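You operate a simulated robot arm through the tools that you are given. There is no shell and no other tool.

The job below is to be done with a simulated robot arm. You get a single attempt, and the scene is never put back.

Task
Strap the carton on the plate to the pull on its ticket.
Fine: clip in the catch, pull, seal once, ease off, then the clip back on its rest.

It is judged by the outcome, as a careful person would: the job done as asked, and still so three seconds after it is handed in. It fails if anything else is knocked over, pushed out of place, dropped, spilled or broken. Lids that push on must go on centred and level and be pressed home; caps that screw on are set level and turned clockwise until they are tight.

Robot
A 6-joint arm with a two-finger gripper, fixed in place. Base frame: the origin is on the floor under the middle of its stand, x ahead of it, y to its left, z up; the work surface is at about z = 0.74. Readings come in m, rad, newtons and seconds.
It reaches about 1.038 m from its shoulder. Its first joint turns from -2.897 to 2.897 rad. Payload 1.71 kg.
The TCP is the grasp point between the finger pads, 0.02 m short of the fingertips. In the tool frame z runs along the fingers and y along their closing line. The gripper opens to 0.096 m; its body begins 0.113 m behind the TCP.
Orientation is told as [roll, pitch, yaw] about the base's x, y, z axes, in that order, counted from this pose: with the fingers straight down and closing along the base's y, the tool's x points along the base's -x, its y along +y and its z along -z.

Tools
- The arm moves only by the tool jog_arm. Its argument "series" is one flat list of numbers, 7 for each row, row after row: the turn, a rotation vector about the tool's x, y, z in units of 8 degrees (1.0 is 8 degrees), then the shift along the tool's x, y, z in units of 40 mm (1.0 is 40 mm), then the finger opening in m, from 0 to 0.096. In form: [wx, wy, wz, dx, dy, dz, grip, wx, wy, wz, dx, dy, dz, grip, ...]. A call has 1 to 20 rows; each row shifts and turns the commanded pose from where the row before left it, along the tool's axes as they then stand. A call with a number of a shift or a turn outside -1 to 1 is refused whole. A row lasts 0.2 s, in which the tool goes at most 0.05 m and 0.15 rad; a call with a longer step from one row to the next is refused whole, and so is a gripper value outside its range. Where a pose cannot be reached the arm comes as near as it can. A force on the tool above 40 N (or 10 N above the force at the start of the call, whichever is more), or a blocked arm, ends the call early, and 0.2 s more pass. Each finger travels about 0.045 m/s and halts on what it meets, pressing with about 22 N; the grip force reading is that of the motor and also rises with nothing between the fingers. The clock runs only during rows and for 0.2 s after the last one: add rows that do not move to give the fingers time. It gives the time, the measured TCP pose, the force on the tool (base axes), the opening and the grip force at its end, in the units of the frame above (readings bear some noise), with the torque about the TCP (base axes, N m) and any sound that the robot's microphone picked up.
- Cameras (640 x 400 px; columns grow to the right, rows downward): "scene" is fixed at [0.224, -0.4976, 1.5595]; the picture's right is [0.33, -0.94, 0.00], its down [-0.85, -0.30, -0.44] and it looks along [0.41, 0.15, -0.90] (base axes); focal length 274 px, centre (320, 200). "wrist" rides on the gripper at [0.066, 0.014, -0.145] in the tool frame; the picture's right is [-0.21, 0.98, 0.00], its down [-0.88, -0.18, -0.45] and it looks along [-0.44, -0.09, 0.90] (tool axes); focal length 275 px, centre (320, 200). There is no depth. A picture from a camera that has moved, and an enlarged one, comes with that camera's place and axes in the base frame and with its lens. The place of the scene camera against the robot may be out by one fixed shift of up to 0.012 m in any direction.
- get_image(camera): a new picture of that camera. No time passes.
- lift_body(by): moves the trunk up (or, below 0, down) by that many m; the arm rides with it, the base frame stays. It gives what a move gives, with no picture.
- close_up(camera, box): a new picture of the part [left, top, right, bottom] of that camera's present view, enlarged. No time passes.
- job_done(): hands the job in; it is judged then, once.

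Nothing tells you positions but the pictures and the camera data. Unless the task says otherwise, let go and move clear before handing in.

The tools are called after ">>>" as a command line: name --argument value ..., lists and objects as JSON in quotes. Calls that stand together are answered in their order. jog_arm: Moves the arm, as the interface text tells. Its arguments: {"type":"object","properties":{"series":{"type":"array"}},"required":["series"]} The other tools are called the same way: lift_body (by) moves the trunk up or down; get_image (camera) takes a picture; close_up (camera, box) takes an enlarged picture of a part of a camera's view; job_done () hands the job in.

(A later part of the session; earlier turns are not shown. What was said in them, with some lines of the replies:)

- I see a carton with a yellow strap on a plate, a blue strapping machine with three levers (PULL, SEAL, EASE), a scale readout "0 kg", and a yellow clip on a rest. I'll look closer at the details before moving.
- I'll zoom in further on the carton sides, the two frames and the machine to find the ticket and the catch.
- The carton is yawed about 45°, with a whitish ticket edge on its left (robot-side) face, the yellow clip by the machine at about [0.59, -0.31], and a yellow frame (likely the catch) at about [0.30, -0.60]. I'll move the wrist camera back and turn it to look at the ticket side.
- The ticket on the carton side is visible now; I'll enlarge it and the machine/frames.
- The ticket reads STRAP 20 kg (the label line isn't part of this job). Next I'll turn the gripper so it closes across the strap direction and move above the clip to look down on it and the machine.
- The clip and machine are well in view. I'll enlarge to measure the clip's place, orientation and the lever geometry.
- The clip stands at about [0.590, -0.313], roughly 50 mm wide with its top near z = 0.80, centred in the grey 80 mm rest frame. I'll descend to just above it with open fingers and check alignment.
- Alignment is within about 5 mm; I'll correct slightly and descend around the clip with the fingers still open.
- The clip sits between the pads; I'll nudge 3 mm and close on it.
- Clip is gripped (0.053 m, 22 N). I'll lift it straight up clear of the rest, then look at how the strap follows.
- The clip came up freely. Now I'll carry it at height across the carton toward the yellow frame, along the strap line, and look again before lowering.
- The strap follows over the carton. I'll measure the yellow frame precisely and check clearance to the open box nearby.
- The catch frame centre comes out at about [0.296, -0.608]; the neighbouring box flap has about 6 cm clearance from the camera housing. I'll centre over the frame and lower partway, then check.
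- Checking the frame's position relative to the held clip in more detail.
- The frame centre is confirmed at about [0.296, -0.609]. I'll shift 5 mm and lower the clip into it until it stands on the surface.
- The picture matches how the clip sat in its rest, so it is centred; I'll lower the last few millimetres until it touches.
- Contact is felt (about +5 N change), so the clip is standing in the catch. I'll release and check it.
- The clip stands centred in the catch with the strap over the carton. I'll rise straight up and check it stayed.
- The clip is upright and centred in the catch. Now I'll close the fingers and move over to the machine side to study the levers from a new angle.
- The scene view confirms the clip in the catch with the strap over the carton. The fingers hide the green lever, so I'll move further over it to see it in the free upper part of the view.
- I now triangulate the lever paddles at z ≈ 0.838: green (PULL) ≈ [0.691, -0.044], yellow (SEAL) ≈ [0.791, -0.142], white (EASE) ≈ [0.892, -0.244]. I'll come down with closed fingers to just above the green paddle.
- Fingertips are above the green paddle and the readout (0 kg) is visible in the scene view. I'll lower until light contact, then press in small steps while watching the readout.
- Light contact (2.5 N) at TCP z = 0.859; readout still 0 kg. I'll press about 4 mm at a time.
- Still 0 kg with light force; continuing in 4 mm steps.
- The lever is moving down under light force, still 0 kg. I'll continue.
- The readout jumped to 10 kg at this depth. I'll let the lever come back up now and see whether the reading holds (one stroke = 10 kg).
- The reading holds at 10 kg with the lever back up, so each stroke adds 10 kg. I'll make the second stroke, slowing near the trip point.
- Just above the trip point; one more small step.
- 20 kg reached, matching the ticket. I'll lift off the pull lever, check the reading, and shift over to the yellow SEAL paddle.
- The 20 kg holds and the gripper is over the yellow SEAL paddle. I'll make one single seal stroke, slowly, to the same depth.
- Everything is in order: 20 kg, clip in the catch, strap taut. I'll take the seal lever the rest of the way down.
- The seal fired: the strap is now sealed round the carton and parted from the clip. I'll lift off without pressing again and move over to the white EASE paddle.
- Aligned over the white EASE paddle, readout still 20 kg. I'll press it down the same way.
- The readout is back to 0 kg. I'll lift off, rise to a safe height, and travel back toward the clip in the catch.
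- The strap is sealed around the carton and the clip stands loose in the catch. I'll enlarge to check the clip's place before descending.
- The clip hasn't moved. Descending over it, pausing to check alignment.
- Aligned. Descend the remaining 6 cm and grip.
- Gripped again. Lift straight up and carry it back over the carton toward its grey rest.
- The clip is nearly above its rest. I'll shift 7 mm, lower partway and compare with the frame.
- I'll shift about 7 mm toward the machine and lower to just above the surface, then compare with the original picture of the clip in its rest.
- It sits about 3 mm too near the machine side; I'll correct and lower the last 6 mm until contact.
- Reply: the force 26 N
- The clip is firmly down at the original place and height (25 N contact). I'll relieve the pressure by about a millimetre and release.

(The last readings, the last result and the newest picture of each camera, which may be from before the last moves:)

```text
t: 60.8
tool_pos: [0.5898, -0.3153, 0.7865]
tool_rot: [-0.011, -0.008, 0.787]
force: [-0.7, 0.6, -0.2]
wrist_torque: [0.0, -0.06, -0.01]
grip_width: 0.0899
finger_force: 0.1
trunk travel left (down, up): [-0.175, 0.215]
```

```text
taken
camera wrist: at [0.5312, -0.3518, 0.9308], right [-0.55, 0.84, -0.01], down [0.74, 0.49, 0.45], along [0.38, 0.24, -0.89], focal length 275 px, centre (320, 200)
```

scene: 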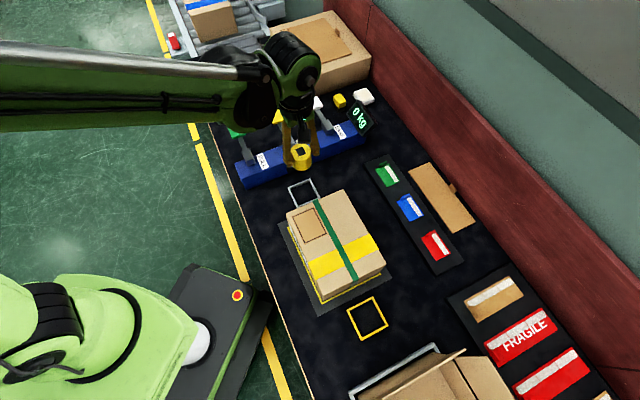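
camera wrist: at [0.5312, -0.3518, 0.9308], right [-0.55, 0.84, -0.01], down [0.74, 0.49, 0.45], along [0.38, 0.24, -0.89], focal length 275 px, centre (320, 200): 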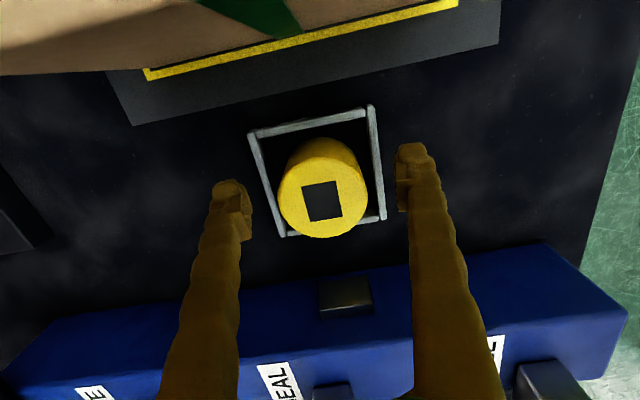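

Released with the clip centred in its rest. I'll rise straight up and move clear, then inspect everything.

>>> jog_arm --series '[0, 0, 0, 0, 0, -0.4, 0.09, 0, 0, 0, 0, 0, -0.8, 0.09, 0, 0, 0, 0, 0, -1, 0.09, 0, 0, 0, 0, 0, -1, 0.09, 0, 0, 0, 0, 0, -1, 0.09, 0, 0, 0, 0, 0, -1, 0.09, 0, 0, 0, 0, 0, -1, 0.09, 0, 0, 0, 0, 0, 0, 0.09]'

>>> get_image --camera "wrist"

>>> get_image --camera "scene"

>>> close_up --camera "wrist" --box '[270, 60, 370, 160]'

>>> close_up --camera "scene" --box '[260, 160, 420, 345]'

```text
t: 62.6
tool_pos: [0.5806, -0.3136, 1.0378]
tool_rot: [-0.009, -0.008, 0.786]
force: [0.8, -0.6, 0.5]
wrist_torque: [-0.03, 0.0, -0.02]
grip_width: 0.0901
finger_force: 0.0
trunk travel left (down, up): [-0.175, 0.215]
```

```text
taken
camera wrist: at [0.5238, -0.3492, 1.1809], right [-0.55, 0.84, -0.01], down [0.74, 0.49, 0.45], along [0.38, 0.24, -0.89], focal length 275 px, centre (320, 200)
```

wrist: 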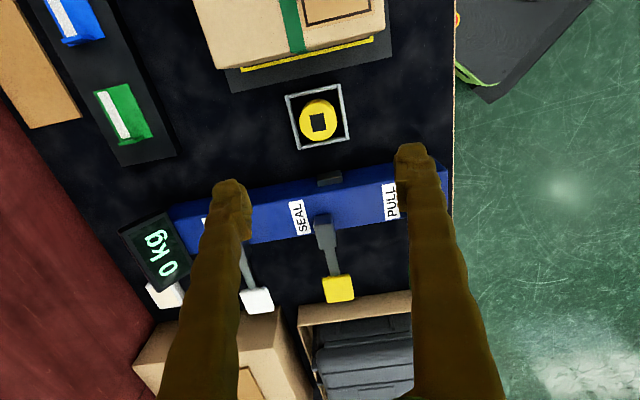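

```text
taken
```

scene: 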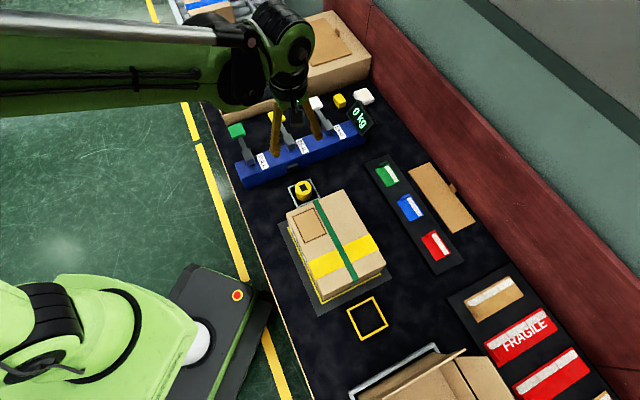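

```text
4.00 times, centred on (320, 110) of wrist
camera zoom: at [0.5238, -0.3492, 1.1809], right [-0.55, 0.84, -0.01], down [0.74, 0.49, 0.45], along [0.38, 0.24, -0.89], focal length 1101 px, centre (320, 560)
```

zoom: 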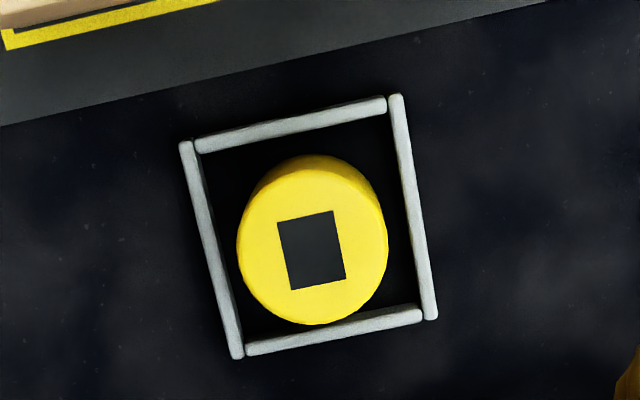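

```text
2.16 times, centred on (340, 252) of scene
camera zoom: at [0.224, -0.4976, 1.5595], right [0.33, -0.94, 0.0], down [-0.85, -0.3, -0.44], along [0.41, 0.15, -0.9], focal length 592 px, centre (277, 86)
```

zoom: 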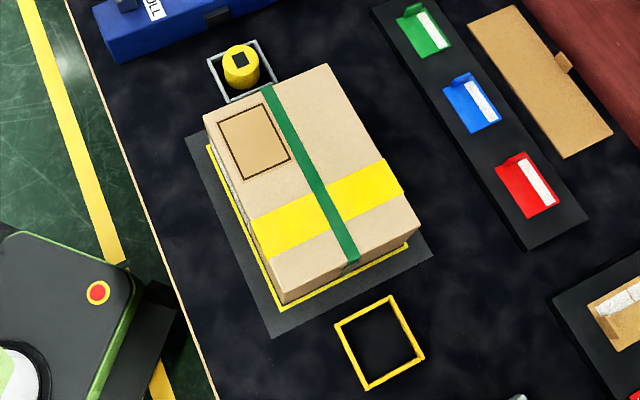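

Everything checks out: the strap is sealed round the carton at 20 kg, the readout is eased to 0 kg, all levers are up, and the clip stands upright and centred on its grey rest. The arm is clear and nothing else has moved, so I'm handing the job in.

>>> job_done

```text
The job is handed in.
```

The carton is strapped at 20 kg, the pull on its ticket, and I've handed the job in. I haven't been shown a result.

- **Clip in the catch:** I carried the clip over the carton and stood it in the yellow frame on the far side, which I took to be the catch.
- **Pull:** I gave the PULL lever two strokes of 10 kg each, and the readout showed 20 kg.
- **Seal:** I pressed SEAL once. The strap closed round the carton and parted from the clip.
- **Ease off:** I pressed EASE once, and the readout went back to 0 kg.
- **Clip on its rest:** The clip is back upright inside its grey frame, released, with the arm clear above it.

In the last pictures the carton was still in place on its plate, and nothing else looked moved. The ticket also says "LABEL RED"; I left that alone because the job was only the strap.
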